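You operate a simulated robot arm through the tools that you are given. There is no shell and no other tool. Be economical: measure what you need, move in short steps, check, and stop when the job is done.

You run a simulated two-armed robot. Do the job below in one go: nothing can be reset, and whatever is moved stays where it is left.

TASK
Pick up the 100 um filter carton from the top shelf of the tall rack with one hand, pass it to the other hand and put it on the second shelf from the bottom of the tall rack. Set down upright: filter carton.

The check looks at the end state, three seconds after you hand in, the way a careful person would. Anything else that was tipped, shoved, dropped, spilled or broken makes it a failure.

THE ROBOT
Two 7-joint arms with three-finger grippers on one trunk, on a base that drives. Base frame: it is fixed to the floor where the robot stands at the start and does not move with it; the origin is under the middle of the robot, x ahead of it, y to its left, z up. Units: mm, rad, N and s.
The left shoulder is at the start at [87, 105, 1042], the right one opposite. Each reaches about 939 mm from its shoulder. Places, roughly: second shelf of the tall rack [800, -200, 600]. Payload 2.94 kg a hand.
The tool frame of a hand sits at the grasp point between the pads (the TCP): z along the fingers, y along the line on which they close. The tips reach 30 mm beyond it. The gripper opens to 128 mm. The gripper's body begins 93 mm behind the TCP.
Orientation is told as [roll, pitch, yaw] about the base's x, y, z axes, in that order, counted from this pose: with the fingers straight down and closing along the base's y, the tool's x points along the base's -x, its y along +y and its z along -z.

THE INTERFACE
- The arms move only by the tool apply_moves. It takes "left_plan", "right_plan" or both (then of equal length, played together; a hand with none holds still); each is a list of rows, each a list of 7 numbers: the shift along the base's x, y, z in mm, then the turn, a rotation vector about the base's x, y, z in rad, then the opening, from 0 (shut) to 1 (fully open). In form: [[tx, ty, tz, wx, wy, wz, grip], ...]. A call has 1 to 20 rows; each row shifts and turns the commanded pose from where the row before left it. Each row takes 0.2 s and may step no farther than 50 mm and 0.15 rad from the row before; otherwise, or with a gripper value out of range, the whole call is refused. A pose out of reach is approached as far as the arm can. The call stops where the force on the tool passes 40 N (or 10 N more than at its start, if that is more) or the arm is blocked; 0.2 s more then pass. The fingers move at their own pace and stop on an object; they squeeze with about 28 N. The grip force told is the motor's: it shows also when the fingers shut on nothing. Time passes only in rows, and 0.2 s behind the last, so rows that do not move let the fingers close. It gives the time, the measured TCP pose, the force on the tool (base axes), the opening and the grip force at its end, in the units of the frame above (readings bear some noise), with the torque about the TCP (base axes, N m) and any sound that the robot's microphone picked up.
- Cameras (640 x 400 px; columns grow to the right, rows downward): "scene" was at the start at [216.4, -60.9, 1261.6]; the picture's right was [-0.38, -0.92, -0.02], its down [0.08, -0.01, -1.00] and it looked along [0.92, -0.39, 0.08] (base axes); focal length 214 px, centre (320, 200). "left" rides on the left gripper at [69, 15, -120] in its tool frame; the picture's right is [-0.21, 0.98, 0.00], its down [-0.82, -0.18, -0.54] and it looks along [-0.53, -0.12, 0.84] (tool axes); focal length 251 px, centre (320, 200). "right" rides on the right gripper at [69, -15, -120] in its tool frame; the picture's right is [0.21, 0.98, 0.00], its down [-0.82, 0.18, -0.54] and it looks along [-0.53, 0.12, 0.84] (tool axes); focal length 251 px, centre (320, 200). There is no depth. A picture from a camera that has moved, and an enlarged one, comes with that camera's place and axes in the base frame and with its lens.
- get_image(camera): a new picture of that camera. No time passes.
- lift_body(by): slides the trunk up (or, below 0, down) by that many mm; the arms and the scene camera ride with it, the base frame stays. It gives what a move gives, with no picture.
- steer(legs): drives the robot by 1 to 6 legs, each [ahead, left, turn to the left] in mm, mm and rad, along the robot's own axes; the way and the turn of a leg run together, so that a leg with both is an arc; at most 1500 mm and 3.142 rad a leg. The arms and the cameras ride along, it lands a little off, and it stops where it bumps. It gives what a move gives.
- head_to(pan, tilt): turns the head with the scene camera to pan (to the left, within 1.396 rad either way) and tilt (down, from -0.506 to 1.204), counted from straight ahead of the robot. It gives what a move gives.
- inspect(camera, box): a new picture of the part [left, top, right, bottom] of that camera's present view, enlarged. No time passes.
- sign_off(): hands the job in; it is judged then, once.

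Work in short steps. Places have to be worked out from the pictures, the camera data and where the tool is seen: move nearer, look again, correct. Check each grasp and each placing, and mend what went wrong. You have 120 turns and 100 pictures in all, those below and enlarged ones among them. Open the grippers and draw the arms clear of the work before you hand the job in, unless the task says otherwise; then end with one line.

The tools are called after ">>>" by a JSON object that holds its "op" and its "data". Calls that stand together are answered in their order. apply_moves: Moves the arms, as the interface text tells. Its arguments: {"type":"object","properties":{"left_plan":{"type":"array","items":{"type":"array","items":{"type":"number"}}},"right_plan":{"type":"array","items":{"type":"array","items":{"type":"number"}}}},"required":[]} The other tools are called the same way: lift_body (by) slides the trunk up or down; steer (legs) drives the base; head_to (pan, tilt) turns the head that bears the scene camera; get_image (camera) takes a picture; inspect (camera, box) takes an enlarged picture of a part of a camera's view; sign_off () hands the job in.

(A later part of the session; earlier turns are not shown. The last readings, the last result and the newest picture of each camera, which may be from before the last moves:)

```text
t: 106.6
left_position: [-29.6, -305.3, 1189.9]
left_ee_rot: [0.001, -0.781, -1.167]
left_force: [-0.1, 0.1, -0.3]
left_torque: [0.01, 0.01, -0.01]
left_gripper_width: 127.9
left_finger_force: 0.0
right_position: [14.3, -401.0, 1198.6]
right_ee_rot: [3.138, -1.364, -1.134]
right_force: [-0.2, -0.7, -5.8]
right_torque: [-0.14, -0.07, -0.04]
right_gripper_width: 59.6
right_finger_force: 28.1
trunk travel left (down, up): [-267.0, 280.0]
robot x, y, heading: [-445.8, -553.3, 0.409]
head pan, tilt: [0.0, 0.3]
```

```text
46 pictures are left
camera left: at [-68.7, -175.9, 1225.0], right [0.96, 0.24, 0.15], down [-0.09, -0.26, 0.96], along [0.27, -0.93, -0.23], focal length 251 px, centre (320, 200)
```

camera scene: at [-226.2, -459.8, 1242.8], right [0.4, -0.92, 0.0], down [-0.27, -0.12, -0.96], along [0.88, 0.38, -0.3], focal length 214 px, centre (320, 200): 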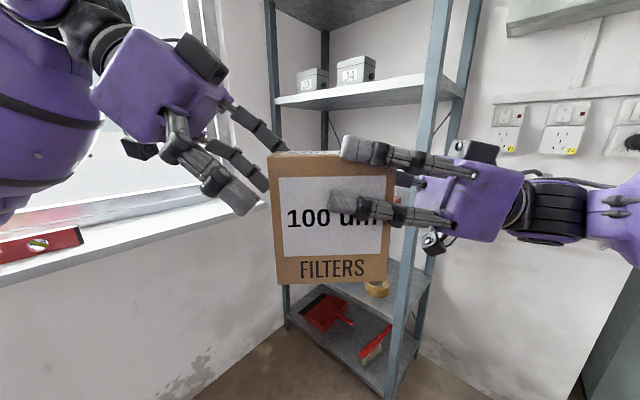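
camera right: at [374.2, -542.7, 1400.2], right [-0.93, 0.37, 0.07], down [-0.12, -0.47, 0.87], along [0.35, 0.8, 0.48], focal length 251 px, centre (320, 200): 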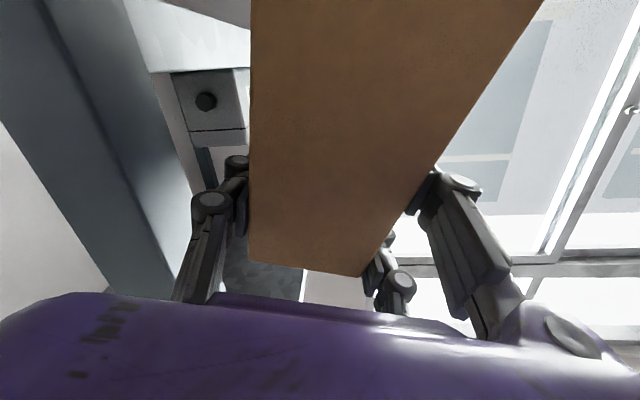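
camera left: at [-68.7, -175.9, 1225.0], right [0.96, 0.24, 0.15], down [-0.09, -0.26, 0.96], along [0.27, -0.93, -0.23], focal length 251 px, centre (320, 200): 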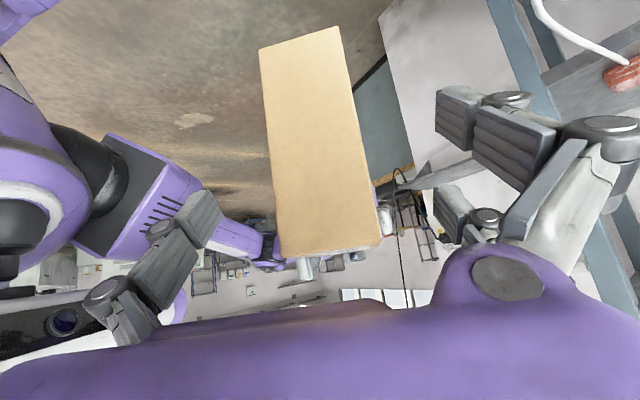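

The single prong will pass on my side of the carton and the pair behind it, below and left of the right hand's prongs. I advance the last 60 mm along the line.

>>> {"op": "apply_moves", "data": {"left_plan": [[7.6, -17.4, -20, 0, 0, 0, 1], [7.6, -17.4, -20, 0, 0, 0, 1], [7.6, -17.4, -20, 0, 0, 0, 1]]}}

>>> {"op": "get_image", "data": {"camera": "scene"}}

>>> {"op": "get_image", "data": {"camera": "left"}}

```text
t: 107.4
left_position: [-7.6, -354.5, 1132.9]
left_ee_rot: [0.004, -0.781, -1.164]
left_force: [-0.5, 16.7, 5.7]
left_torque: [-1.16, -0.09, 0.02]
left_gripper_width: 127.9
left_finger_force: 0.1
right_position: [15.1, -401.4, 1197.5]
right_ee_rot: [3.134, -1.364, -1.128]
right_force: [3.0, -16.1, -12.1]
right_torque: [-0.43, -0.25, -0.33]
right_gripper_width: 58.9
right_finger_force: 26.5
trunk travel left (down, up): [-267.0, 280.0]
robot x, y, heading: [-444.9, -548.4, 0.405]
head pan, tilt: [0.0, 0.3]
```

```text
45 pictures are left
camera scene: at [-226.4, -459.9, 1242.9], right [0.4, -0.92, 0.0], down [-0.27, -0.12, -0.96], along [0.88, 0.38, -0.3], focal length 214 px, centre (320, 200)
```

scene: 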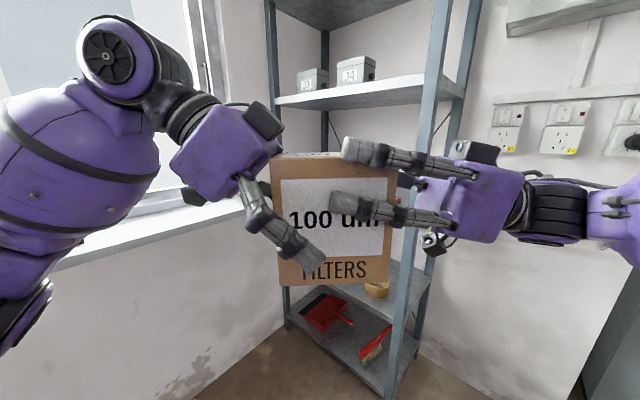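

```text
44 pictures are left
camera left: at [-47.2, -227.6, 1168.6], right [0.96, 0.25, 0.15], down [-0.09, -0.26, 0.96], along [0.28, -0.93, -0.22], focal length 251 px, centre (320, 200)
```

left: 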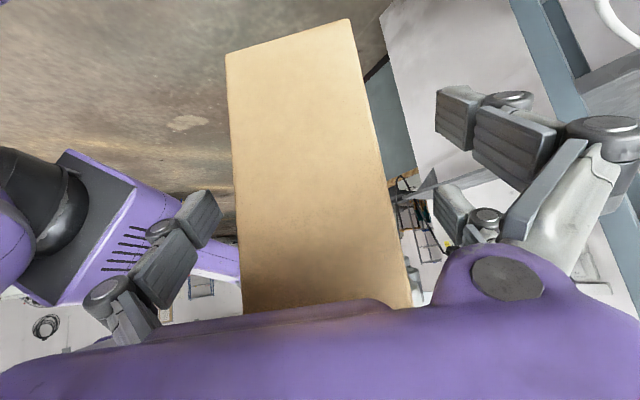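

17 N contact: the palm touches the carton's top left edge. I back off 12 mm along the approach line and check the force drops.

>>> {"op": "apply_moves", "data": {"left_plan": [[-1.7, 3.9, 4.3, 0, 0, 0, 1], [-1.7, 3.9, 4.3, 0, 0, 0, 1], [0, 0, 0, 0, 0, 0, 1]]}}

>>> {"op": "inspect", "data": {"camera": "scene", "box": [160, 100, 480, 300]}}

```text
t: 108.2
left_position: [-13.6, -348.7, 1139.7]
left_ee_rot: [0.003, -0.78, -1.17]
left_force: [-0.4, 0.2, -0.2]
left_torque: [0.03, -0.03, -0.01]
left_gripper_width: 128.1
left_finger_force: 0.2
right_position: [13.1, -400.1, 1198.7]
right_ee_rot: [-3.141, -1.363, -1.138]
right_force: [0.2, 0.0, -4.6]
right_torque: [-0.12, -0.1, 0.0]
right_gripper_width: 59.5
right_finger_force: 27.8
trunk travel left (down, up): [-267.0, 280.0]
robot x, y, heading: [-446.5, -552.3, 0.407]
head pan, tilt: [0.0, 0.3]
```

```text
2.00 times, centred on (320, 200) of scene
camera zoom: at [-226.8, -459.7, 1242.9], right [0.4, -0.92, 0.0], down [-0.27, -0.12, -0.96], along [0.88, 0.38, -0.3], focal length 429 px, centre (320, 200)
```

zoom: 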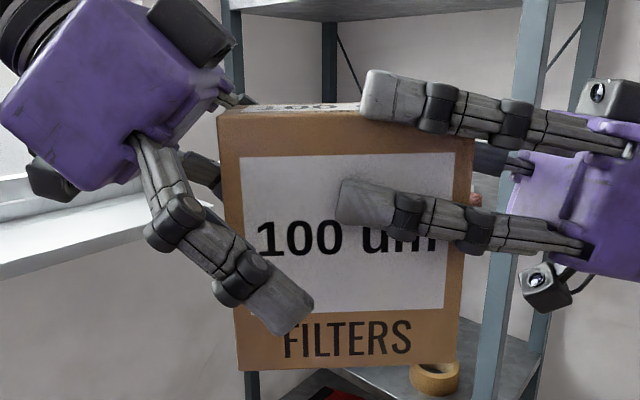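

No contact now, prongs apart. I close the left gripper on the carton.

>>> {"op": "apply_moves", "data": {"left_plan": [[0, 0, 0, 0, 0, 0, 0], [0, 0, 0, 0, 0, 0, 0], [0, 0, 0, 0, 0, 0, 0], [0, 0, 0, 0, 0, 0, 0]]}}

>>> {"op": "inspect", "data": {"camera": "scene", "box": [160, 100, 480, 300]}}

```text
t: 109.2
left_position: [-11.3, -347.5, 1138.7]
left_ee_rot: [0.002, -0.782, -1.165]
left_force: [13.8, 6.4, 2.7]
left_torque: [-0.26, 0.86, 0.98]
left_gripper_width: 60.3
left_finger_force: 27.7
right_position: [12.0, -400.7, 1198.4]
right_ee_rot: [-3.136, -1.362, -1.137]
right_force: [-14.2, -6.1, -7.9]
right_torque: [-0.39, -0.19, -0.12]
right_gripper_width: 59.8
right_finger_force: 27.9
trunk travel left (down, up): [-267.0, 280.0]
robot x, y, heading: [-445.9, -550.6, 0.404]
head pan, tilt: [0.0, 0.3]
```

```text
2.00 times, centred on (320, 200) of scene
camera zoom: at [-226.9, -459.7, 1242.9], right [0.4, -0.92, 0.0], down [-0.27, -0.12, -0.96], along [0.88, 0.38, -0.3], focal length 429 px, centre (320, 200)
```

zoom: 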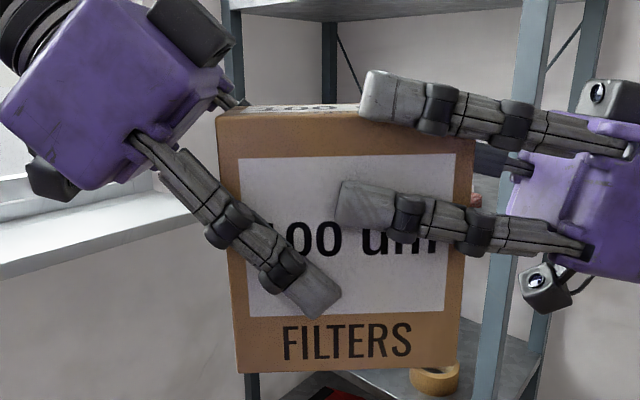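

Both hold it, with 15 N between the hands because the left is slightly too near. I shift the left hand ahead a few mm to relax before releasing.

>>> {"op": "apply_moves", "data": {"left_plan": [[2.7, 1.2, 0, 0, 0, 0, 0], [0, 0, 0, 0, 0, 0, 0]]}}

```text
t: 109.8
left_position: [-11.2, -347.0, 1138.3]
left_ee_rot: [0.003, -0.78, -1.17]
left_force: [9.2, 1.2, 3.5]
left_torque: [-0.3, 0.81, 0.87]
left_gripper_width: 60.3
left_finger_force: 28.1
right_position: [14.0, -401.9, 1198.0]
right_ee_rot: [-3.14, -1.364, -1.139]
right_force: [-8.5, -1.4, -7.3]
right_torque: [-0.08, -0.43, -0.31]
right_gripper_width: 59.8
right_finger_force: 27.9
trunk travel left (down, up): [-267.0, 280.0]
robot x, y, heading: [-447.3, -556.0, 0.405]
head pan, tilt: [0.0, 0.3]
```

Decreasing (9 N). A little more the same way.

>>> {"op": "apply_moves", "data": {"left_plan": [[3.7, 0.6, 0, 0, 0, 0, 0], [1.5, 0, 0, 0, 0, 0, 0], [0, 0, 0, 0, 0, 0, 0]]}}

```text
t: 110.6
left_position: [-5.6, -347.6, 1139.3]
left_ee_rot: [0.004, -0.78, -1.173]
left_force: [-15.7, -2.6, 0.3]
left_torque: [-0.24, -0.13, -0.05]
left_gripper_width: 59.8
left_finger_force: 28.0
right_position: [16.4, -400.9, 1198.2]
right_ee_rot: [3.137, -1.364, -1.14]
right_force: [15.7, 3.6, -5.3]
right_torque: [0.3, -0.85, -0.89]
right_gripper_width: 59.5
right_finger_force: 28.6
trunk travel left (down, up): [-267.0, 280.0]
robot x, y, heading: [-446.4, -552.8, 0.407]
head pan, tilt: [0.0, 0.3]
```

Slightly overshot; back 2.5 mm.

>>> {"op": "apply_moves", "data": {"left_plan": [[-2.8, -0.5, 0, 0, 0, 0, 0], [0, 0, 0, 0, 0, 0, 0]]}}

```text
t: 111.2
left_position: [-7.4, -346.2, 1139.2]
left_ee_rot: [0.003, -0.782, -1.169]
left_force: [-16.2, 1.9, 0.0]
left_torque: [-0.12, -0.18, 0.24]
left_gripper_width: 59.6
left_finger_force: 27.7
right_position: [14.9, -399.9, 1198.6]
right_ee_rot: [3.137, -1.363, -1.138]
right_force: [15.7, -1.4, -5.1]
right_torque: [-0.06, -0.86, -1.06]
right_gripper_width: 59.4
right_finger_force: 27.7
trunk travel left (down, up): [-267.0, 280.0]
robot x, y, heading: [-447.3, -552.3, 0.406]
head pan, tilt: [0.0, 0.3]
```

Still 16 N; one more small step back.

>>> {"op": "apply_moves", "data": {"left_plan": [[-2, -0.9, 0, 0, 0, 0, 0], [0, 0, 0, 0, 0, 0, 0]]}}

```text
t: 111.8
left_position: [-8.6, -347.8, 1138.1]
left_ee_rot: [0.002, -0.78, -1.165]
left_force: [-12.2, 12.0, 0.0]
left_torque: [-0.5, -0.11, 0.38]
left_gripper_width: 59.6
left_finger_force: 27.3
right_position: [13.9, -401.6, 1200.2]
right_ee_rot: [-3.142, -1.364, -1.137]
right_force: [11.7, -11.6, -4.5]
right_torque: [-0.3, -0.65, -0.73]
right_gripper_width: 60.0
right_finger_force: 27.5
trunk travel left (down, up): [-267.0, 280.0]
robot x, y, heading: [-444.2, -550.0, 0.405]
head pan, tilt: [0.0, 0.3]
```

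Acceptable. I open the right gripper, leaving the carton in the left hand.

>>> {"op": "apply_moves", "data": {"right_plan": [[0, 0, 0, 0, 0, 0, 0.7], [0, 0, 0, 0, 0, 0, 0.9], [0, 0, 0, 0, 0, 0, 1], [0, 0, 0, 0, 0, 0, 1]]}}

>>> {"op": "inspect", "data": {"camera": "scene", "box": [160, 100, 480, 300]}}

```text
t: 112.8
left_position: [-9.7, -348.1, 1139.6]
left_ee_rot: [0.002, -0.781, -1.169]
left_force: [-0.2, -0.7, 0.5]
left_torque: [0.13, 0.07, -0.02]
left_gripper_width: 59.8
left_finger_force: 27.6
right_position: [13.5, -399.4, 1199.0]
right_ee_rot: [3.141, -1.365, -1.136]
right_force: [-0.6, 0.9, 0.3]
right_torque: [0.01, 0.01, -0.01]
right_gripper_width: 128.2
right_finger_force: 0.0
trunk travel left (down, up): [-267.0, 280.0]
robot x, y, heading: [-446.6, -553.7, 0.407]
head pan, tilt: [0.0, 0.3]
```

```text
2.00 times, centred on (320, 200) of scene
camera zoom: at [-226.9, -459.7, 1242.9], right [0.4, -0.92, 0.0], down [-0.27, -0.12, -0.96], along [0.88, 0.38, -0.3], focal length 429 px, centre (320, 200)
```

zoom: 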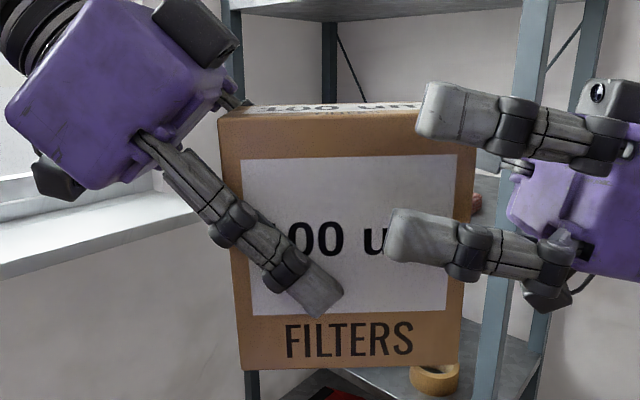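

The carton stays with the left hand. I withdraw the right hand along its fingers and recheck the hold.

>>> {"op": "apply_moves", "data": {"right_plan": [[11.7, -27, -6, 0, 0, 0, 1], [11.7, -27, -6, 0, 0, 0, 1], [11.7, -27, -6, 0, 0, 0, 1], [11.7, -27, -6, 0, 0, 0, 1], [11.7, -27, -6, 0, 0, 0, 1], [11.7, -27, -6, 0, 0, 0, 1]]}}

>>> {"op": "get_image", "data": {"camera": "scene"}}

```text
t: 114.2
left_position: [-8.7, -350.0, 1139.5]
left_ee_rot: [0.002, -0.779, -1.171]
left_force: [0.3, -0.5, 0.4]
left_torque: [0.16, 0.05, 0.0]
left_gripper_width: 59.7
left_finger_force: 28.0
right_position: [82.9, -563.4, 1159.1]
right_ee_rot: [3.137, -1.364, -1.135]
right_force: [0.1, 0.4, 1.1]
right_torque: [0.0, -0.05, 0.01]
right_gripper_width: 127.9
right_finger_force: 0.1
trunk travel left (down, up): [-267.0, 280.0]
robot x, y, heading: [-444.8, -548.8, 0.405]
head pan, tilt: [0.0, 0.3]
```

```text
40 pictures are left
camera scene: at [-226.6, -460.2, 1242.9], right [0.4, -0.92, 0.0], down [-0.27, -0.12, -0.96], along [0.88, 0.38, -0.3], focal length 214 px, centre (320, 200)
```

scene: 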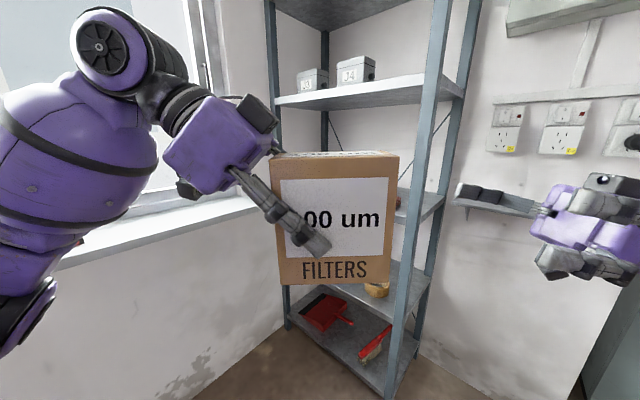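

The left hand holds the carton upright alone. I now yaw the left hand so its fingers point ahead-down (carton narrow side forward) while the right hand drops to a tucked pose.

>>> {"op": "apply_moves", "data": {"left_plan": [[-4.2, 5.1, -9, 0, 0, 0.13, 0], [-4.2, 5.1, -9, 0, 0, 0.13, 0], [-4.2, 5.1, -9, 0, 0, 0.13, 0], [-4.2, 5.1, -9, 0, 0, 0.13, 0], [-4.2, 5.1, -9, 0, 0, 0.13, 0], [-4.2, 5.1, -9, 0, 0, 0.13, 0], [-4.2, 5.1, -9, 0, 0, 0.13, 0], [-4.2, 5.1, -9, 0, 0, 0.13, 0], [-4.2, 5.1, -9, 0, 0, 0.13, 0], [-4.2, 5.1, -9, 0, 0, 0.13, 0], [-4.2, 5.1, -9, 0, 0, 0.13, 0], [0, 0, 0, 0, 0, 0.13, 0], [0, 0, 0, 0, 0, 0, 0]], "right_plan": [[-3.1, -12.2, -8, -0.126, -0.054, 0, 1], [-3.1, -12.2, -8, -0.126, -0.054, 0, 1], [-3.1, -12.2, -8, -0.126, -0.054, 0, 1], [-3.1, -12.2, -8, -0.126, -0.054, 0, 1], [-3.1, -12.2, -8, -0.126, -0.054, 0, 1], [-3.1, -12.2, -8, -0.126, -0.054, 0, 1], [-3.1, -12.2, -8, -0.126, -0.054, 0, 1], [-3.1, -12.2, -8, -0.126, -0.054, 0, 1], [-3.1, -12.2, -8, -0.126, -0.054, 0, 1], [-3.1, -12.2, -8, -0.126, -0.054, 0, 1], [-3.1, -12.2, -8, -0.126, -0.054, 0, 1], [-3.1, -12.2, -8, -0.126, -0.054, 0, 1], [-3.1, -12.2, -8, -0.126, -0.054, 0, 1]]}}

>>> {"op": "get_image", "data": {"camera": "scene"}}

```text
t: 117.0
left_position: [-33.3, -353.2, 1075.4]
left_ee_rot: [0.002, -0.78, 0.394]
left_force: [-1.0, 0.6, -1.6]
left_torque: [-0.1, 0.12, -0.03]
left_gripper_width: 59.8
left_finger_force: 27.7
left hand out of reach, approached as far as the arm can: row 8, 10
right_position: [40.9, -719.4, 1063.3]
right_ee_rot: [0.027, 0.008, 1.969]
right_force: [1.3, 0.2, 0.7]
right_torque: [-0.04, -0.04, -0.04]
right_gripper_width: 127.5
right_finger_force: 0.1
trunk travel left (down, up): [-267.0, 280.0]
robot x, y, heading: [-444.5, -553.9, 0.409]
head pan, tilt: [0.0, 0.3]
```

```text
39 pictures are left
camera scene: at [-227.9, -458.4, 1243.0], right [0.4, -0.92, 0.0], down [-0.27, -0.12, -0.96], along [0.88, 0.38, -0.3], focal length 214 px, centre (320, 200)
```

scene: 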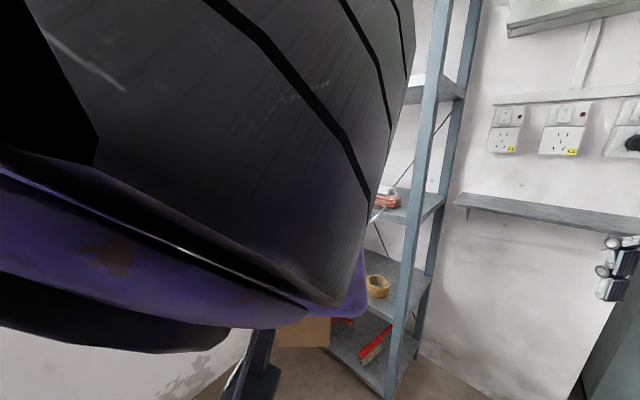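

Left forearm now blocks the head view, but the hold is fine (pitch -0.78, level yaw). I lower the trunk in a small step here in free space, to see how the hands ride.

>>> {"op": "lift_body", "data": {"by": -60}}

>>> {"op": "get_image", "data": {"camera": "left"}}

```text
t: 118.0
left_position: [-32.0, -353.4, 1013.3]
left_ee_rot: [0.001, -0.775, 0.398]
left_force: [-0.9, -0.4, 0.2]
left_torque: [-0.05, 0.16, 0.02]
left_gripper_width: 59.4
left_finger_force: 28.1
right_position: [41.5, -721.5, 1000.8]
right_ee_rot: [0.028, 0.003, 1.97]
right_force: [0.1, 0.7, 0.4]
right_torque: [-0.02, -0.01, 0.01]
right_gripper_width: 128.0
right_finger_force: 0.0
trunk travel left (down, up): [-207.0, 340.0]
robot x, y, heading: [-444.7, -551.1, 0.404]
head pan, tilt: [0.0, 0.3]
```

```text
38 pictures are left
camera left: at [-160.6, -391.6, 1051.0], right [-0.24, 0.96, 0.15], down [0.26, -0.09, 0.96], along [0.93, 0.27, -0.23], focal length 251 px, centre (320, 200)
```

left: 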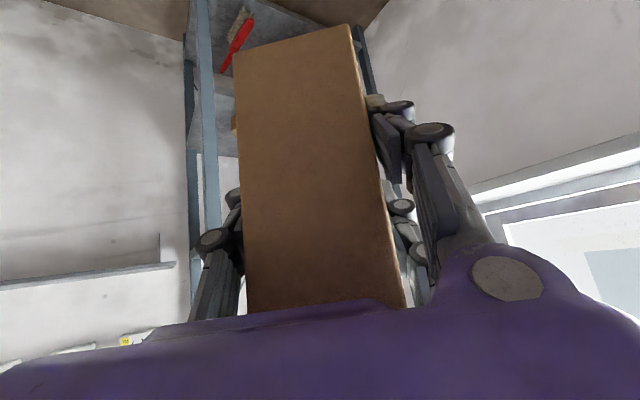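

The hands ride straight down now. I lower another 180 mm.

>>> {"op": "lift_body", "data": {"by": -180}}

>>> {"op": "steer", "data": {"legs": [[-60, 60, 0], [0, 0, -0.755]]}}

```text
t: 120.0
left_position: [11.2, -335.6, 785.6]
left_ee_rot: [0.0, -0.651, 0.394]
left_force: [-0.4, -0.8, -0.2]
left_torque: [-0.03, 0.14, 0.03]
left_gripper_width: 59.6
left_finger_force: 27.6
right_position: [41.5, -723.0, 819.9]
right_ee_rot: [0.027, 0.005, 1.969]
right_force: [-0.8, -0.7, 0.6]
right_torque: [-0.01, 0.02, -0.03]
right_gripper_width: 127.8
right_finger_force: 0.1
trunk travel left (down, up): [-27.0, 520.0]
robot x, y, heading: [-447.4, -552.5, 0.408]
head pan, tilt: [0.0, 0.3]
```

```text
t: 123.2
left_position: [-40.8, -669.2, 784.2]
left_ee_rot: [0.001, -0.65, -0.346]
left_force: [0.0, -0.2, -0.4]
left_torque: [0.05, 0.16, 0.0]
left_gripper_width: 59.6
left_finger_force: 28.4
right_position: [-280.3, -973.8, 820.7]
right_ee_rot: [0.031, 0.004, 1.226]
right_force: [0.7, -0.4, -0.8]
right_torque: [0.01, 0.02, -0.02]
right_gripper_width: 128.0
right_finger_force: 0.0
trunk travel left (down, up): [-27.0, 520.0]
robot x, y, heading: [-526.7, -521.3, -0.335]
head pan, tilt: [0.0, 0.3]
```

I strafe left to line up with the gap on shelf 2 (target l'≈-16), keeping my distance from the rack.

>>> {"op": "steer", "data": {"legs": [[0, 630, -0.012]]}}

>>> {"op": "head_to", "data": {"pan": -0.1, "tilt": 0.35}}

>>> {"op": "get_image", "data": {"camera": "scene"}}

>>> {"op": "get_image", "data": {"camera": "left"}}

```text
t: 128.5
left_position: [147.2, -132.8, 783.7]
left_ee_rot: [0.014, -0.645, -0.41]
left_force: [-0.4, 0.1, -0.6]
left_torque: [0.08, 0.18, -0.01]
left_gripper_width: 59.6
left_finger_force: 28.2
right_position: [-96.3, -425.9, 819.8]
right_ee_rot: [0.027, 0.001, 1.19]
right_force: [0.6, 0.5, -0.2]
right_torque: [-0.01, -0.02, -0.02]
right_gripper_width: 128.0
right_finger_force: 0.1
trunk travel left (down, up): [-27.0, 520.0]
robot x, y, heading: [-326.7, 40.6, -0.373]
head pan, tilt: [0.0, 0.3]
stopped in leg 1: the robot was blocked; the commanded pose is now the measured one
```

```text
t: 129.2
left_position: [148.1, -131.2, 783.4]
left_ee_rot: [0.015, -0.645, -0.406]
left_force: [0.4, 1.2, 0.2]
left_torque: [0.06, 0.17, 0.0]
left_gripper_width: 59.6
left_finger_force: 27.9
right_position: [-95.8, -426.3, 817.8]
right_ee_rot: [0.029, -0.001, 1.189]
right_force: [-0.5, 0.3, -0.3]
right_torque: [0.02, -0.01, -0.02]
right_gripper_width: 128.1
right_finger_force: 0.2
trunk travel left (down, up): [-27.0, 520.0]
robot x, y, heading: [-321.5, 41.3, -0.37]
head pan, tilt: [-0.099, 0.351]
```

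```text
37 pictures are left
camera scene: at [-29.1, -90.5, 978.4], right [-0.45, -0.89, -0.01], down [-0.3, 0.16, -0.94], along [0.84, -0.42, -0.34], focal length 214 px, centre (320, 200)
```

scene: 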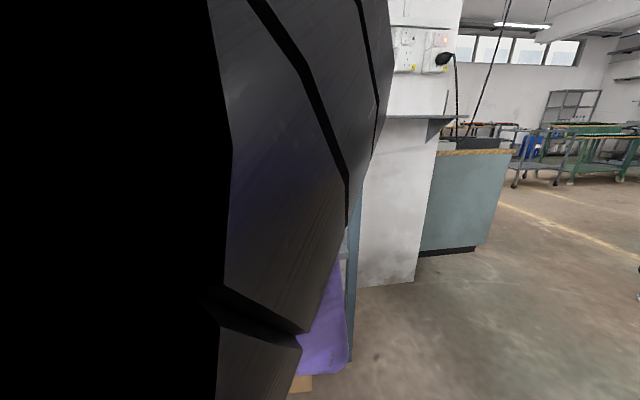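

```text
36 pictures are left
camera left: at [37.1, -70.8, 837.4], right [0.54, 0.83, 0.14], down [0.23, -0.3, 0.92], along [0.81, -0.46, -0.35], focal length 251 px, centre (320, 200)
```

left: 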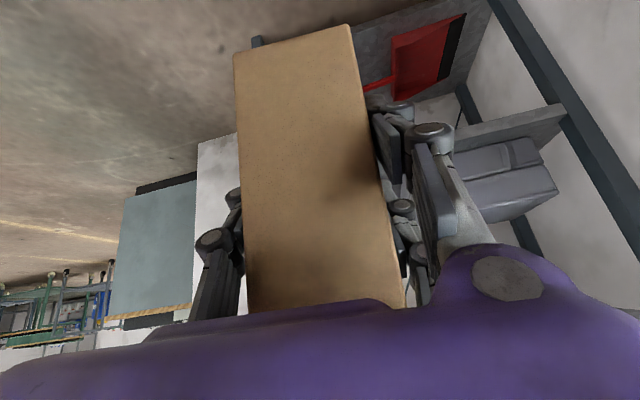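

The strafe was blocked near the end, probably my left side against the sill or wall. I ease 30 mm off to the right and extend the left arm ahead, righting the carton, to free the head camera.

>>> {"op": "steer", "data": {"legs": [[0, -30, 0.02]]}}

>>> {"op": "apply_moves", "data": {"left_plan": [[19, -7, -10, -0.047, -0.121, 0, 0], [19, -7, -10, 0, 0, 0, 0], [19, -7, -10, 0, 0, 0, 0], [19, -7, -10, 0, 0, 0, 0], [19, -7, -10, 0, 0, 0, 0], [19, -7, -10, 0, 0, 0, 0]]}}

>>> {"op": "head_to", "data": {"pan": 0.9, "tilt": 0.4}}

>>> {"op": "get_image", "data": {"camera": "scene"}}

```text
t: 130.1
left_position: [144.9, -147.7, 781.1]
left_ee_rot: [0.005, -0.646, -0.381]
left_force: [-0.6, 0.5, -0.6]
left_torque: [0.09, 0.14, -0.01]
left_gripper_width: 59.8
left_finger_force: 28.2
right_position: [-95.4, -445.1, 820.7]
right_ee_rot: [0.031, 0.004, 1.212]
right_force: [-0.7, 0.4, -0.1]
right_torque: [0.02, 0.02, 0.0]
right_gripper_width: 127.7
right_finger_force: 0.0
trunk travel left (down, up): [-27.0, 520.0]
robot x, y, heading: [-335.8, 7.6, -0.35]
head pan, tilt: [-0.099, 0.351]
```

```text
t: 131.5
left_position: [290.6, -182.3, 759.6]
left_ee_rot: [0.008, -0.774, -0.381]
left_force: [0.0, -0.1, 0.5]
left_torque: [0.05, 0.15, 0.01]
left_gripper_width: 59.7
left_finger_force: 27.6
left hand out of reach, approached as far as the arm can: row 1
right_position: [-94.7, -444.6, 820.1]
right_ee_rot: [0.03, 0.004, 1.211]
right_force: [0.2, 0.7, -0.7]
right_torque: [0.02, 0.0, 0.03]
right_gripper_width: 128.4
right_finger_force: 0.0
trunk travel left (down, up): [-27.0, 520.0]
robot x, y, heading: [-328.5, 8.2, -0.347]
head pan, tilt: [-0.099, 0.351]
```

```text
t: 132.8
left_position: [290.5, -182.2, 760.9]
left_ee_rot: [0.007, -0.775, -0.38]
left_force: [0.5, -1.1, -0.5]
left_torque: [0.08, 0.17, 0.04]
left_gripper_width: 59.7
left_finger_force: 27.6
right_position: [-95.5, -446.2, 819.3]
right_ee_rot: [0.03, 0.004, 1.21]
right_force: [0.0, 0.1, 0.3]
right_torque: [0.0, 0.03, 0.02]
right_gripper_width: 127.9
right_finger_force: 0.0
trunk travel left (down, up): [-27.0, 520.0]
robot x, y, heading: [-332.9, 11.5, -0.347]
head pan, tilt: [0.901, 0.4]
```

```text
35 pictures are left
camera scene: at [-38.8, -18.8, 973.5], right [0.52, -0.85, 0.0], down [-0.33, -0.2, -0.92], along [0.79, 0.48, -0.39], focal length 214 px, centre (320, 200)
```

scene: 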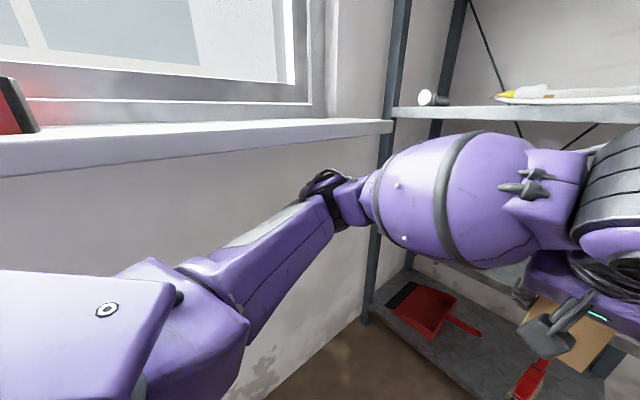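

The elbow is now below the sill with the level still resting on it. I look straight at the rack.

>>> {"op": "head_to", "data": {"pan": -0.05, "tilt": 0.35}}

>>> {"op": "get_image", "data": {"camera": "scene"}}

```text
t: 134.0
left_position: [290.3, -181.9, 760.6]
left_ee_rot: [0.006, -0.775, -0.38]
left_force: [0.3, 0.4, 0.6]
left_torque: [0.06, 0.18, -0.04]
left_gripper_width: 59.7
left_finger_force: 27.8
right_position: [-95.4, -444.7, 819.8]
right_ee_rot: [0.029, 0.004, 1.211]
right_force: [-0.8, -0.3, 0.1]
right_torque: [0.04, 0.02, -0.01]
right_gripper_width: 128.1
right_finger_force: 0.1
trunk travel left (down, up): [-27.0, 520.0]
robot x, y, heading: [-338.2, 14.5, -0.351]
head pan, tilt: [-0.051, 0.351]
```

```text
34 pictures are left
camera scene: at [-32.0, -103.5, 978.0], right [-0.39, -0.92, 0.0], down [-0.32, 0.13, -0.94], along [0.86, -0.37, -0.34], focal length 214 px, centre (320, 200)
```

scene: 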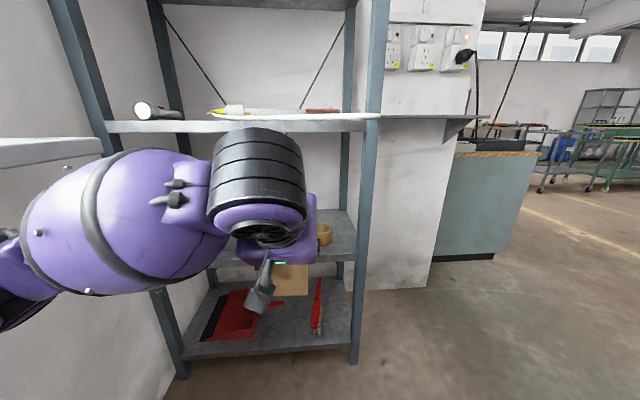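

The cable lies flat at about z 985, so everything must stay under ~930 near it. I zoom on shelf 2 to measure its height and the free gap.

>>> {"op": "inspect", "data": {"camera": "scene", "box": [140, 100, 400, 370]}}

>>> {"op": "get_image", "data": {"camera": "left"}}

```text
1.48 times, centred on (270, 235) of scene
camera zoom: at [-32.0, -103.5, 978.0], right [-0.39, -0.92, 0.0], down [-0.32, 0.13, -0.94], along [0.86, -0.37, -0.34], focal length 318 px, centre (394, 148)
```

zoom: 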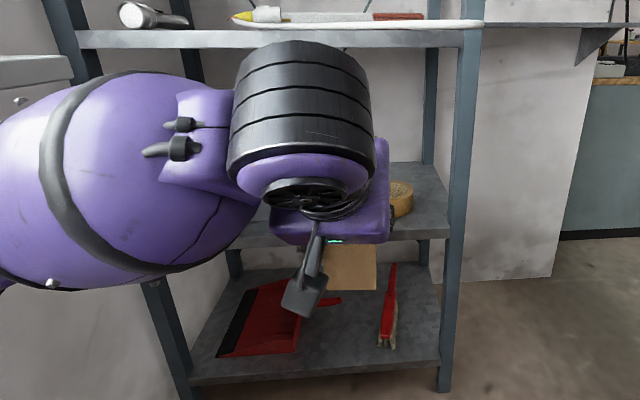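

```text
32 pictures are left
camera left: at [171.5, -120.0, 797.4], right [0.5, 0.85, 0.16], down [0.13, -0.25, 0.96], along [0.86, -0.46, -0.23], focal length 251 px, centre (320, 200)
```

left: 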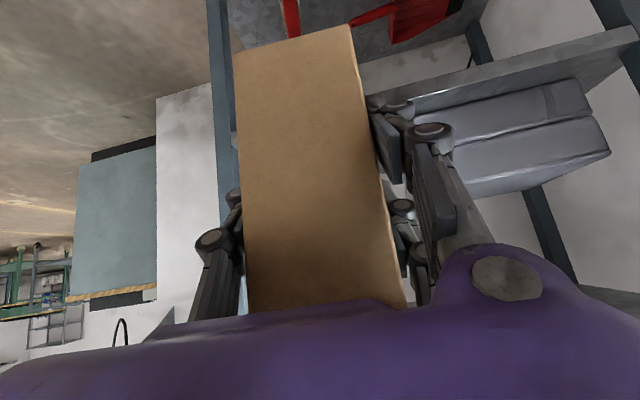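

Measured: shelf 3 at z≈983 (underside ~952), shelf 2 at about 575; free gap from the tape (l'≈-97) to the box (l'≈+61). I lower the carton to pass beneath the cable, centre it on the gap, and extend the arm, so the head stays back from the cable.

>>> {"op": "apply_moves", "data": {"left_plan": [[3.6, 10, -17.6, 0, 0, 0, 0], [3.6, 10, -17.6, 0, 0, 0, 0], [3.6, 10, -17.6, 0, 0, 0, 0], [3.6, 10, -17.6, 0, 0, 0, 0], [3.6, 10, -17.6, 0, 0, 0, 0], [22.5, -8.2, 0, 0, 0, 0, 0], [22.5, -8.2, 0, 0, 0, 0, 0], [22.5, -8.2, 0, 0, 0, 0, 0], [22.5, -8.2, 0, 0, 0, 0, 0], [22.5, -8.2, 0, 0, 0, 0, 0]]}}

>>> {"op": "get_image", "data": {"camera": "scene"}}

```text
t: 136.2
left_position: [424.3, -173.0, 673.5]
left_ee_rot: [0.008, -0.775, -0.38]
left_force: [-0.2, 0.8, 0.3]
left_torque: [0.07, 0.16, -0.01]
left_gripper_width: 59.5
left_finger_force: 28.3
right_position: [-94.8, -446.4, 819.8]
right_ee_rot: [0.031, 0.003, 1.211]
right_force: [-0.6, 0.3, -0.5]
right_torque: [0.03, -0.01, -0.02]
right_gripper_width: 128.0
right_finger_force: 0.1
trunk travel left (down, up): [-27.0, 520.0]
robot x, y, heading: [-333.9, 14.0, -0.35]
head pan, tilt: [-0.051, 0.351]
```

```text
31 pictures are left
camera scene: at [-31.8, -103.7, 977.9], right [-0.39, -0.92, 0.0], down [-0.32, 0.13, -0.94], along [0.86, -0.37, -0.34], focal length 214 px, centre (320, 200)
```

scene: 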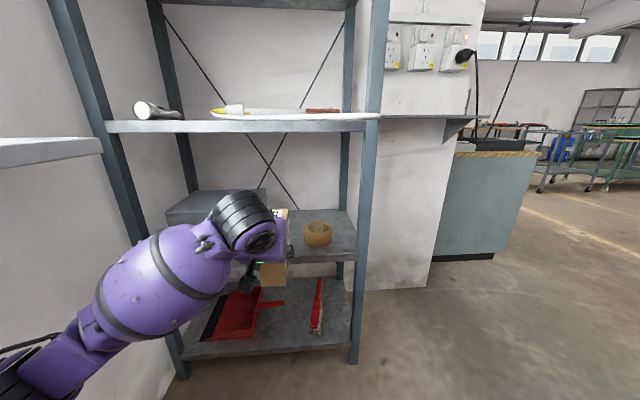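

Excellent view now. I zoom in on the carton, tape and box.

>>> {"op": "inspect", "data": {"camera": "scene", "box": [150, 170, 390, 300]}}

>>> {"op": "get_image", "data": {"camera": "left"}}

```text
2.67 times, centred on (270, 235) of scene
camera zoom: at [-31.8, -103.7, 977.9], right [-0.39, -0.92, 0.0], down [-0.32, 0.13, -0.94], along [0.86, -0.37, -0.34], focal length 572 px, centre (453, 107)
```

zoom: 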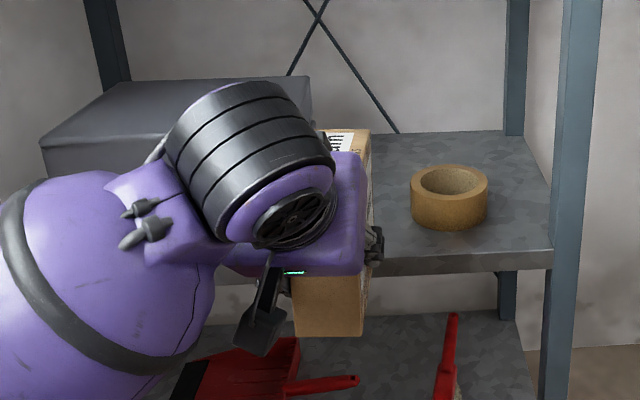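

```text
29 pictures are left
camera left: at [304.9, -109.9, 710.7], right [0.5, 0.85, 0.16], down [0.13, -0.25, 0.96], along [0.86, -0.46, -0.23], focal length 251 px, centre (320, 200)
```

left: 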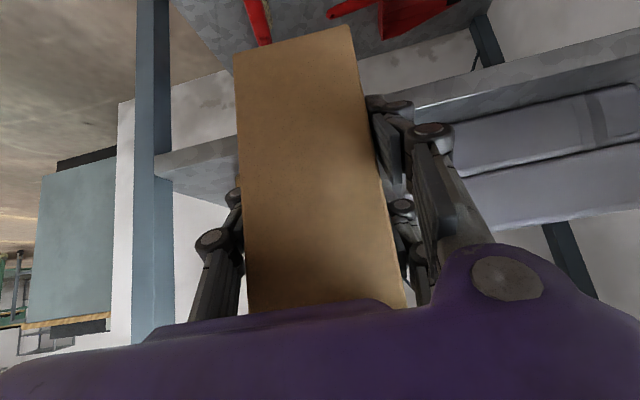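

Carton bottom is at z≈604 and the shelf at ~565; the hand is centred at l'=-17 in a gap from -93 to +62. I drive 120 mm ahead (head stays 150+ mm short of the cable) and check.

>>> {"op": "steer", "data": {"legs": [[120, 0, 0]]}}

>>> {"op": "get_image", "data": {"camera": "scene"}}

```text
t: 137.5
left_position: [536.8, -216.4, 673.1]
left_ee_rot: [0.007, -0.773, -0.383]
left_force: [0.7, -0.1, 0.4]
left_torque: [-0.01, 0.14, 0.01]
left_gripper_width: 59.6
left_finger_force: 28.6
right_position: [18.1, -487.1, 818.9]
right_ee_rot: [0.03, 0.004, 1.209]
right_force: [0.3, -0.6, 0.0]
right_torque: [0.03, 0.03, -0.01]
right_gripper_width: 128.4
right_finger_force: 0.1
trunk travel left (down, up): [-27.0, 520.0]
robot x, y, heading: [-218.5, -30.5, -0.354]
head pan, tilt: [-0.051, 0.351]
```

```text
28 pictures are left
camera scene: at [81.7, -146.1, 977.8], right [-0.39, -0.92, 0.0], down [-0.32, 0.14, -0.94], along [0.86, -0.37, -0.34], focal length 214 px, centre (320, 200)
```

scene: 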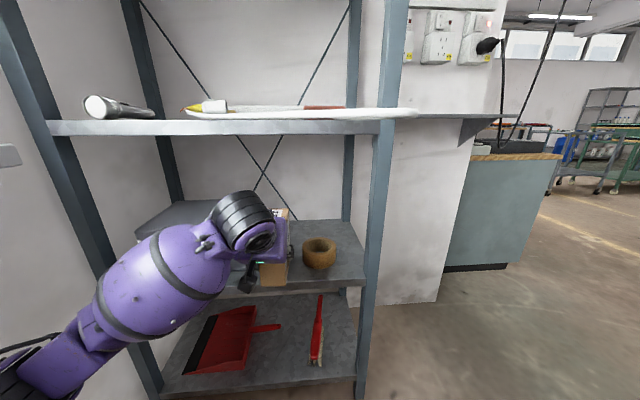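

On line (f'=578, l'=-19). I extend the arm the remaining ~100 mm over the shelf.

>>> {"op": "apply_moves", "data": {"left_plan": [[19.2, -6, 0, 0, 0, 0, 0], [19.2, -6, 0, 0, 0, 0, 0], [19.2, -6, 0, 0, 0, 0, 0], [19.2, -6, 0, 0, 0, 0, 0], [19.2, -6, 0, 0, 0, 0, 0]]}}

>>> {"op": "inspect", "data": {"camera": "scene", "box": [150, 170, 390, 320]}}

>>> {"op": "get_image", "data": {"camera": "left"}}

```text
t: 138.7
left_position: [633.2, -246.7, 672.3]
left_ee_rot: [0.01, -0.773, -0.384]
left_force: [1.0, -0.3, -0.7]
left_torque: [0.09, 0.13, 0.01]
left_gripper_width: 59.8
left_finger_force: 28.3
right_position: [18.1, -487.6, 820.7]
right_ee_rot: [0.031, 0.003, 1.209]
right_force: [0.2, -0.6, 0.0]
right_torque: [0.01, 0.0, 0.01]
right_gripper_width: 127.9
right_finger_force: 0.0
trunk travel left (down, up): [-27.0, 520.0]
robot x, y, heading: [-218.2, -26.7, -0.35]
head pan, tilt: [-0.051, 0.351]
```

```text
2.67 times, centred on (270, 245) of scene
camera zoom: at [81.3, -145.9, 977.9], right [-0.39, -0.92, 0.0], down [-0.32, 0.14, -0.94], along [0.86, -0.37, -0.34], focal length 572 px, centre (453, 80)
```

zoom: 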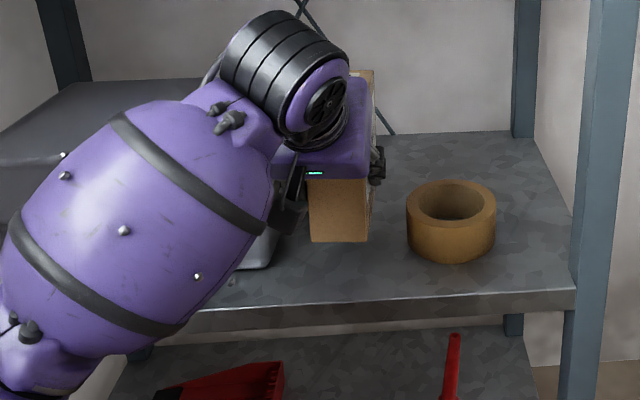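

```text
26 pictures are left
camera left: at [514.4, -183.8, 710.9], right [0.5, 0.85, 0.16], down [0.13, -0.25, 0.96], along [0.85, -0.46, -0.23], focal length 251 px, centre (320, 200)
```

left: 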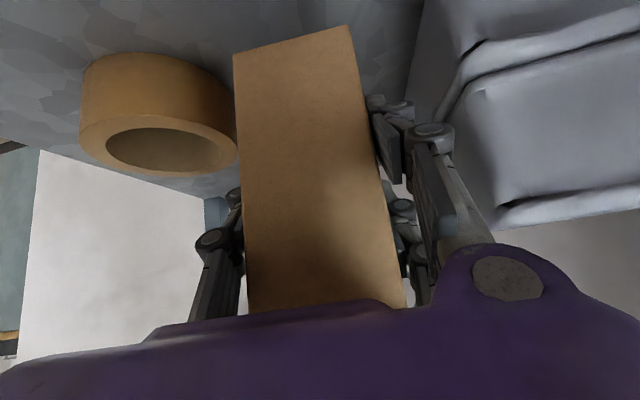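

The carton is centred between the tape and the box. I lower it 30 mm and read the force.

>>> {"op": "apply_moves", "data": {"left_plan": [[0, 0, -8, 0, 0, 0, 0], [0, 0, -8, 0, 0, 0, 0], [0, 0, -7, 0, 0, 0, 0], [0, 0, -7, 0, 0, 0, 0]]}}

>>> {"op": "inspect", "data": {"camera": "scene", "box": [220, 190, 380, 310]}}

```text
t: 139.7
left_position: [632.5, -245.4, 643.3]
left_ee_rot: [0.007, -0.776, -0.384]
left_force: [-0.9, 0.0, -0.6]
left_torque: [0.06, 0.14, 0.02]
left_gripper_width: 59.6
left_finger_force: 28.1
right_position: [17.6, -487.3, 819.8]
right_ee_rot: [0.031, 0.003, 1.208]
right_force: [0.1, -0.3, -0.2]
right_torque: [-0.02, -0.01, 0.0]
right_gripper_width: 127.9
right_finger_force: 0.1
trunk travel left (down, up): [-27.0, 520.0]
robot x, y, heading: [-221.3, -30.8, -0.353]
head pan, tilt: [-0.051, 0.351]
```

```text
3.33 times, centred on (300, 250) of scene
camera zoom: at [81.3, -145.9, 978.0], right [-0.39, -0.92, 0.0], down [-0.32, 0.13, -0.94], along [0.86, -0.37, -0.34], focal length 715 px, centre (387, 33)
```

zoom: 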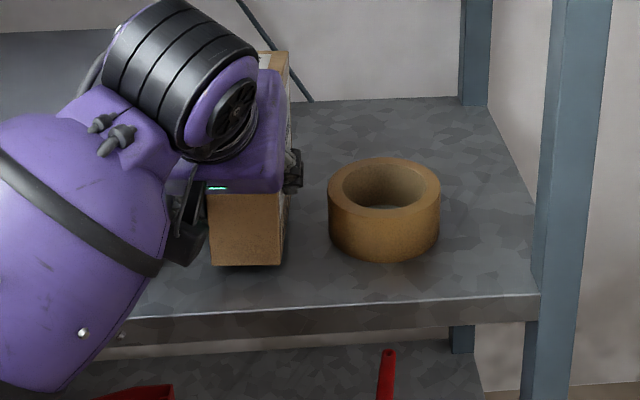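

Close to the shelf now. I go down in 2 mm steps and watch the force.

>>> {"op": "apply_moves", "data": {"left_plan": [[0, 0, -2, 0, 0, 0, 0], [0, 0, -2, 0, 0, 0, 0], [0, 0, -2, 0, 0, 0, 0]]}}

```text
t: 140.5
left_position: [632.3, -246.9, 637.5]
left_ee_rot: [0.006, -0.776, -0.385]
left_force: [-0.3, 0.0, 0.6]
left_torque: [0.04, 0.15, -0.02]
left_gripper_width: 59.7
left_finger_force: 28.0
right_position: [16.7, -487.5, 820.3]
right_ee_rot: [0.03, 0.003, 1.21]
right_force: [0.0, -0.1, 0.2]
right_torque: [0.01, -0.02, -0.03]
right_gripper_width: 127.9
right_finger_force: 0.1
trunk travel left (down, up): [-27.0, 520.0]
robot x, y, heading: [-223.2, -26.0, -0.35]
head pan, tilt: [-0.051, 0.351]
```

No contact yet; I continue in 2 mm steps.

>>> {"op": "apply_moves", "data": {"left_plan": [[0, 0, -2, 0, 0, 0, 0], [0, 0, -2, 0, 0, 0, 0], [0, 0, -2, 0, 0, 0, 0]]}}

>>> {"op": "inspect", "data": {"camera": "scene", "box": [220, 190, 380, 310]}}

```text
t: 141.3
left_position: [632.2, -246.0, 631.9]
left_ee_rot: [0.008, -0.776, -0.384]
left_force: [0.0, 0.0, 0.0]
left_torque: [0.06, 0.18, 0.01]
left_gripper_width: 59.4
left_finger_force: 28.3
right_position: [18.1, -488.1, 820.2]
right_ee_rot: [0.029, 0.001, 1.21]
right_force: [0.2, 0.3, -0.3]
right_torque: [-0.01, 0.0, 0.0]
right_gripper_width: 128.1
right_finger_force: 0.0
trunk travel left (down, up): [-27.0, 520.0]
robot x, y, heading: [-215.7, -30.1, -0.354]
head pan, tilt: [-0.051, 0.351]
```

```text
3.33 times, centred on (300, 250) of scene
camera zoom: at [81.3, -145.9, 978.0], right [-0.39, -0.92, 0.0], down [-0.32, 0.13, -0.94], along [0.86, -0.37, -0.34], focal length 715 px, centre (387, 33)
```

zoom: 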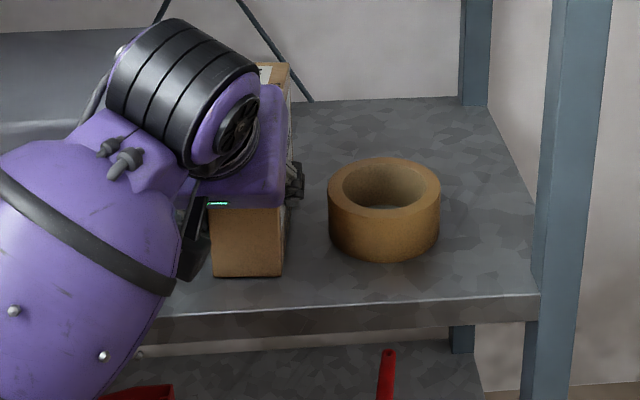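

Bottom at about z 562; the front edge line suggests the shelf near 553. I continue down carefully.

>>> {"op": "apply_moves", "data": {"left_plan": [[0, 0, -2, 0, 0, 0, 0], [0, 0, -2, 0, 0, 0, 0], [0, 0, -1.5, 0, 0, 0, 0]]}}

```text
t: 142.1
left_position: [632.7, -244.6, 628.8]
left_ee_rot: [0.005, -0.781, -0.382]
left_force: [0.2, 0.6, 9.2]
left_torque: [-0.14, 0.71, 0.01]
left_gripper_width: 59.9
left_finger_force: 27.5
right_position: [16.2, -487.6, 821.7]
right_ee_rot: [0.028, 0.005, 1.21]
right_force: [0.3, -0.1, 0.3]
right_torque: [0.0, 0.0, -0.01]
right_gripper_width: 128.0
right_finger_force: 0.2
trunk travel left (down, up): [-27.0, 520.0]
robot x, y, heading: [-220.6, -29.0, -0.351]
head pan, tilt: [-0.051, 0.351]
```

Contact: 9 N, with torque showing the near edge touches first. I rotate the far end down by about 1° to seat it flat.

>>> {"op": "apply_moves", "data": {"left_plan": [[0, 0, 0, 0.005, 0.014, 0, 0], [0, 0, -0.5, 0, 0, 0, 0]]}}

>>> {"op": "inspect", "data": {"camera": "scene", "box": [230, 190, 330, 290]}}

```text
t: 142.7
left_position: [632.8, -245.5, 629.6]
left_ee_rot: [0.006, -0.767, -0.381]
left_force: [6.6, -1.6, 14.8]
left_torque: [-0.77, -0.76, 0.19]
left_gripper_width: 59.5
left_finger_force: 27.9
right_position: [15.9, -486.3, 820.4]
right_ee_rot: [0.027, 0.003, 1.209]
right_force: [0.3, 0.2, -0.5]
right_torque: [0.01, 0.01, -0.01]
right_gripper_width: 128.2
right_finger_force: 0.0
trunk travel left (down, up): [-27.0, 520.0]
robot x, y, heading: [-216.5, -30.8, -0.355]
head pan, tilt: [-0.051, 0.351]
```

```text
4.00 times, centred on (280, 240) of scene
camera zoom: at [80.0, -145.4, 978.5], right [-0.39, -0.92, 0.0], down [-0.32, 0.13, -0.94], along [0.86, -0.37, -0.34], focal length 858 px, centre (480, 40)
```

zoom: 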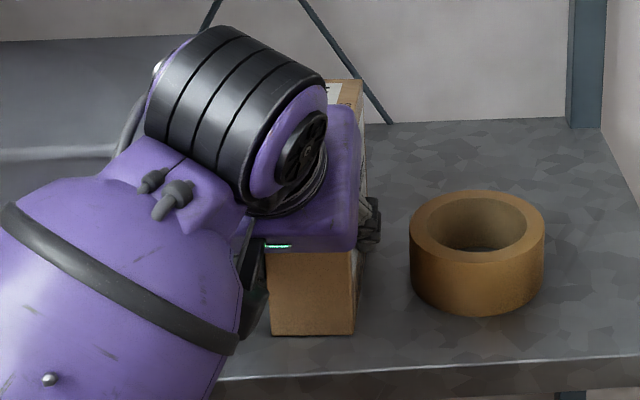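

Torque flipped sign, so it is seated flat. I open gently to ~85 mm (room on both sides is about 29 mm).

>>> {"op": "apply_moves", "data": {"left_plan": [[0, 0, 0, 0, 0, 0, 0.52], [0, 0, 0, 0, 0, 0, 0.6], [0, 0, 0, 0, 0, 0, 0.66], [0, 0, 0, 0, 0, 0, 0.66]]}}

>>> {"op": "inspect", "data": {"camera": "scene", "box": [230, 190, 330, 290]}}

>>> {"op": "get_image", "data": {"camera": "left"}}

```text
t: 143.7
left_position: [631.2, -246.9, 625.4]
left_ee_rot: [0.008, -0.759, -0.382]
left_force: [0.0, 0.8, 0.2]
left_torque: [-0.02, -0.04, -0.03]
left_gripper_width: 84.4
left_finger_force: 0.0
right_position: [17.2, -487.3, 819.5]
right_ee_rot: [0.028, 0.003, 1.209]
right_force: [0.3, -0.4, -0.2]
right_torque: [-0.04, 0.0, 0.01]
right_gripper_width: 128.0
right_finger_force: 0.2
trunk travel left (down, up): [-27.0, 520.0]
robot x, y, heading: [-222.7, -29.2, -0.348]
head pan, tilt: [-0.051, 0.351]
```

```text
4.00 times, centred on (280, 240) of scene
camera zoom: at [80.8, -145.8, 978.1], right [-0.39, -0.92, 0.0], down [-0.32, 0.13, -0.94], along [0.86, -0.37, -0.34], focal length 858 px, centre (480, 40)
```

zoom: 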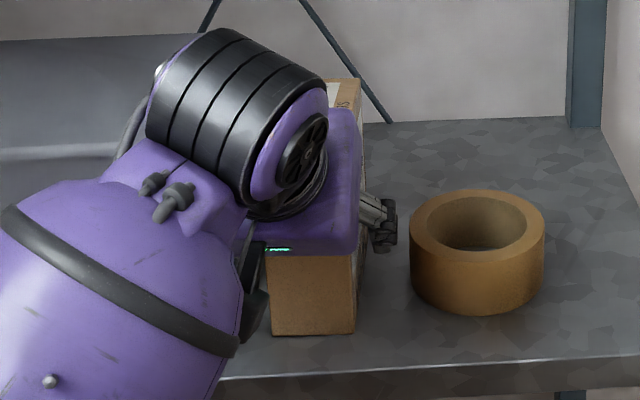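

```text
21 pictures are left
camera left: at [514.2, -183.5, 664.8], right [0.51, 0.85, 0.15], down [0.14, -0.25, 0.96], along [0.85, -0.46, -0.25], focal length 251 px, centre (320, 200)
```

left: 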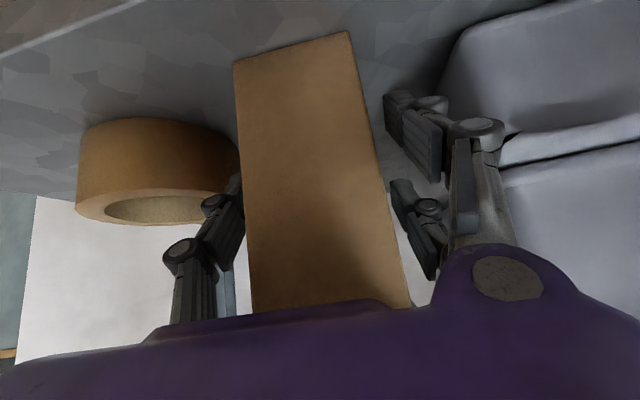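

Released; the carton stands on its own. I draw the left hand straight back out with a slight rise.

>>> {"op": "apply_moves", "data": {"left_plan": [[-9.4, 3.4, 5, 0, 0, 0, 0.66], [-14.1, 5.1, 5, 0, 0, 0, 0.66], [-14.1, 5.1, 5, 0, 0, 0, 0.66], [-14.1, 5.1, 5, 0, 0, 0, 0.66], [-14.1, 5.1, 3, 0, 0, 0, 0.66], [-14.1, 5.1, 3, 0, 0, 0, 0.66], [-14.1, 5.1, 0, 0, 0, 0, 0.66], [-14.1, 5.1, 0, 0, 0, 0, 0.66], [-14.1, 5.1, 0, 0, 0, 0, 0.66], [-14.1, 5.1, 0, 0, 0, 0, 0.66]]}}

>>> {"op": "get_image", "data": {"camera": "scene"}}

>>> {"op": "get_image", "data": {"camera": "left"}}

```text
t: 145.9
left_position: [495.2, -194.5, 651.1]
left_ee_rot: [0.008, -0.759, -0.382]
left_force: [0.0, 0.2, -0.6]
left_torque: [-0.02, 0.0, -0.03]
left_gripper_width: 84.2
left_finger_force: 0.1
right_position: [16.4, -487.2, 820.6]
right_ee_rot: [0.026, 0.004, 1.21]
right_force: [-0.4, 1.0, -0.2]
right_torque: [0.01, -0.02, 0.0]
right_gripper_width: 128.2
right_finger_force: 0.1
trunk travel left (down, up): [-27.0, 520.0]
robot x, y, heading: [-220.9, -28.3, -0.355]
head pan, tilt: [-0.051, 0.351]
```

```text
20 pictures are left
camera scene: at [80.8, -145.6, 978.2], right [-0.39, -0.92, 0.0], down [-0.32, 0.13, -0.94], along [0.86, -0.37, -0.34], focal length 214 px, centre (320, 200)
```

scene: 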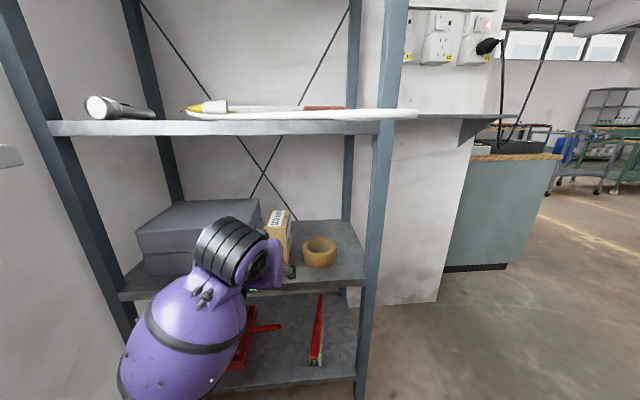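

```text
19 pictures are left
camera left: at [376.9, -132.1, 690.0], right [0.51, 0.85, 0.15], down [0.14, -0.25, 0.96], along [0.85, -0.46, -0.25], focal length 251 px, centre (320, 200)
```

left: 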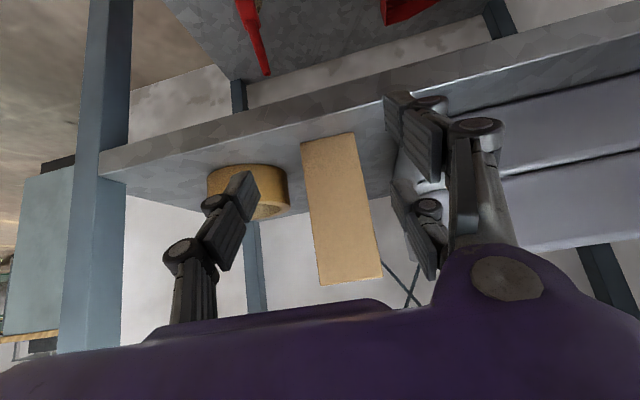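

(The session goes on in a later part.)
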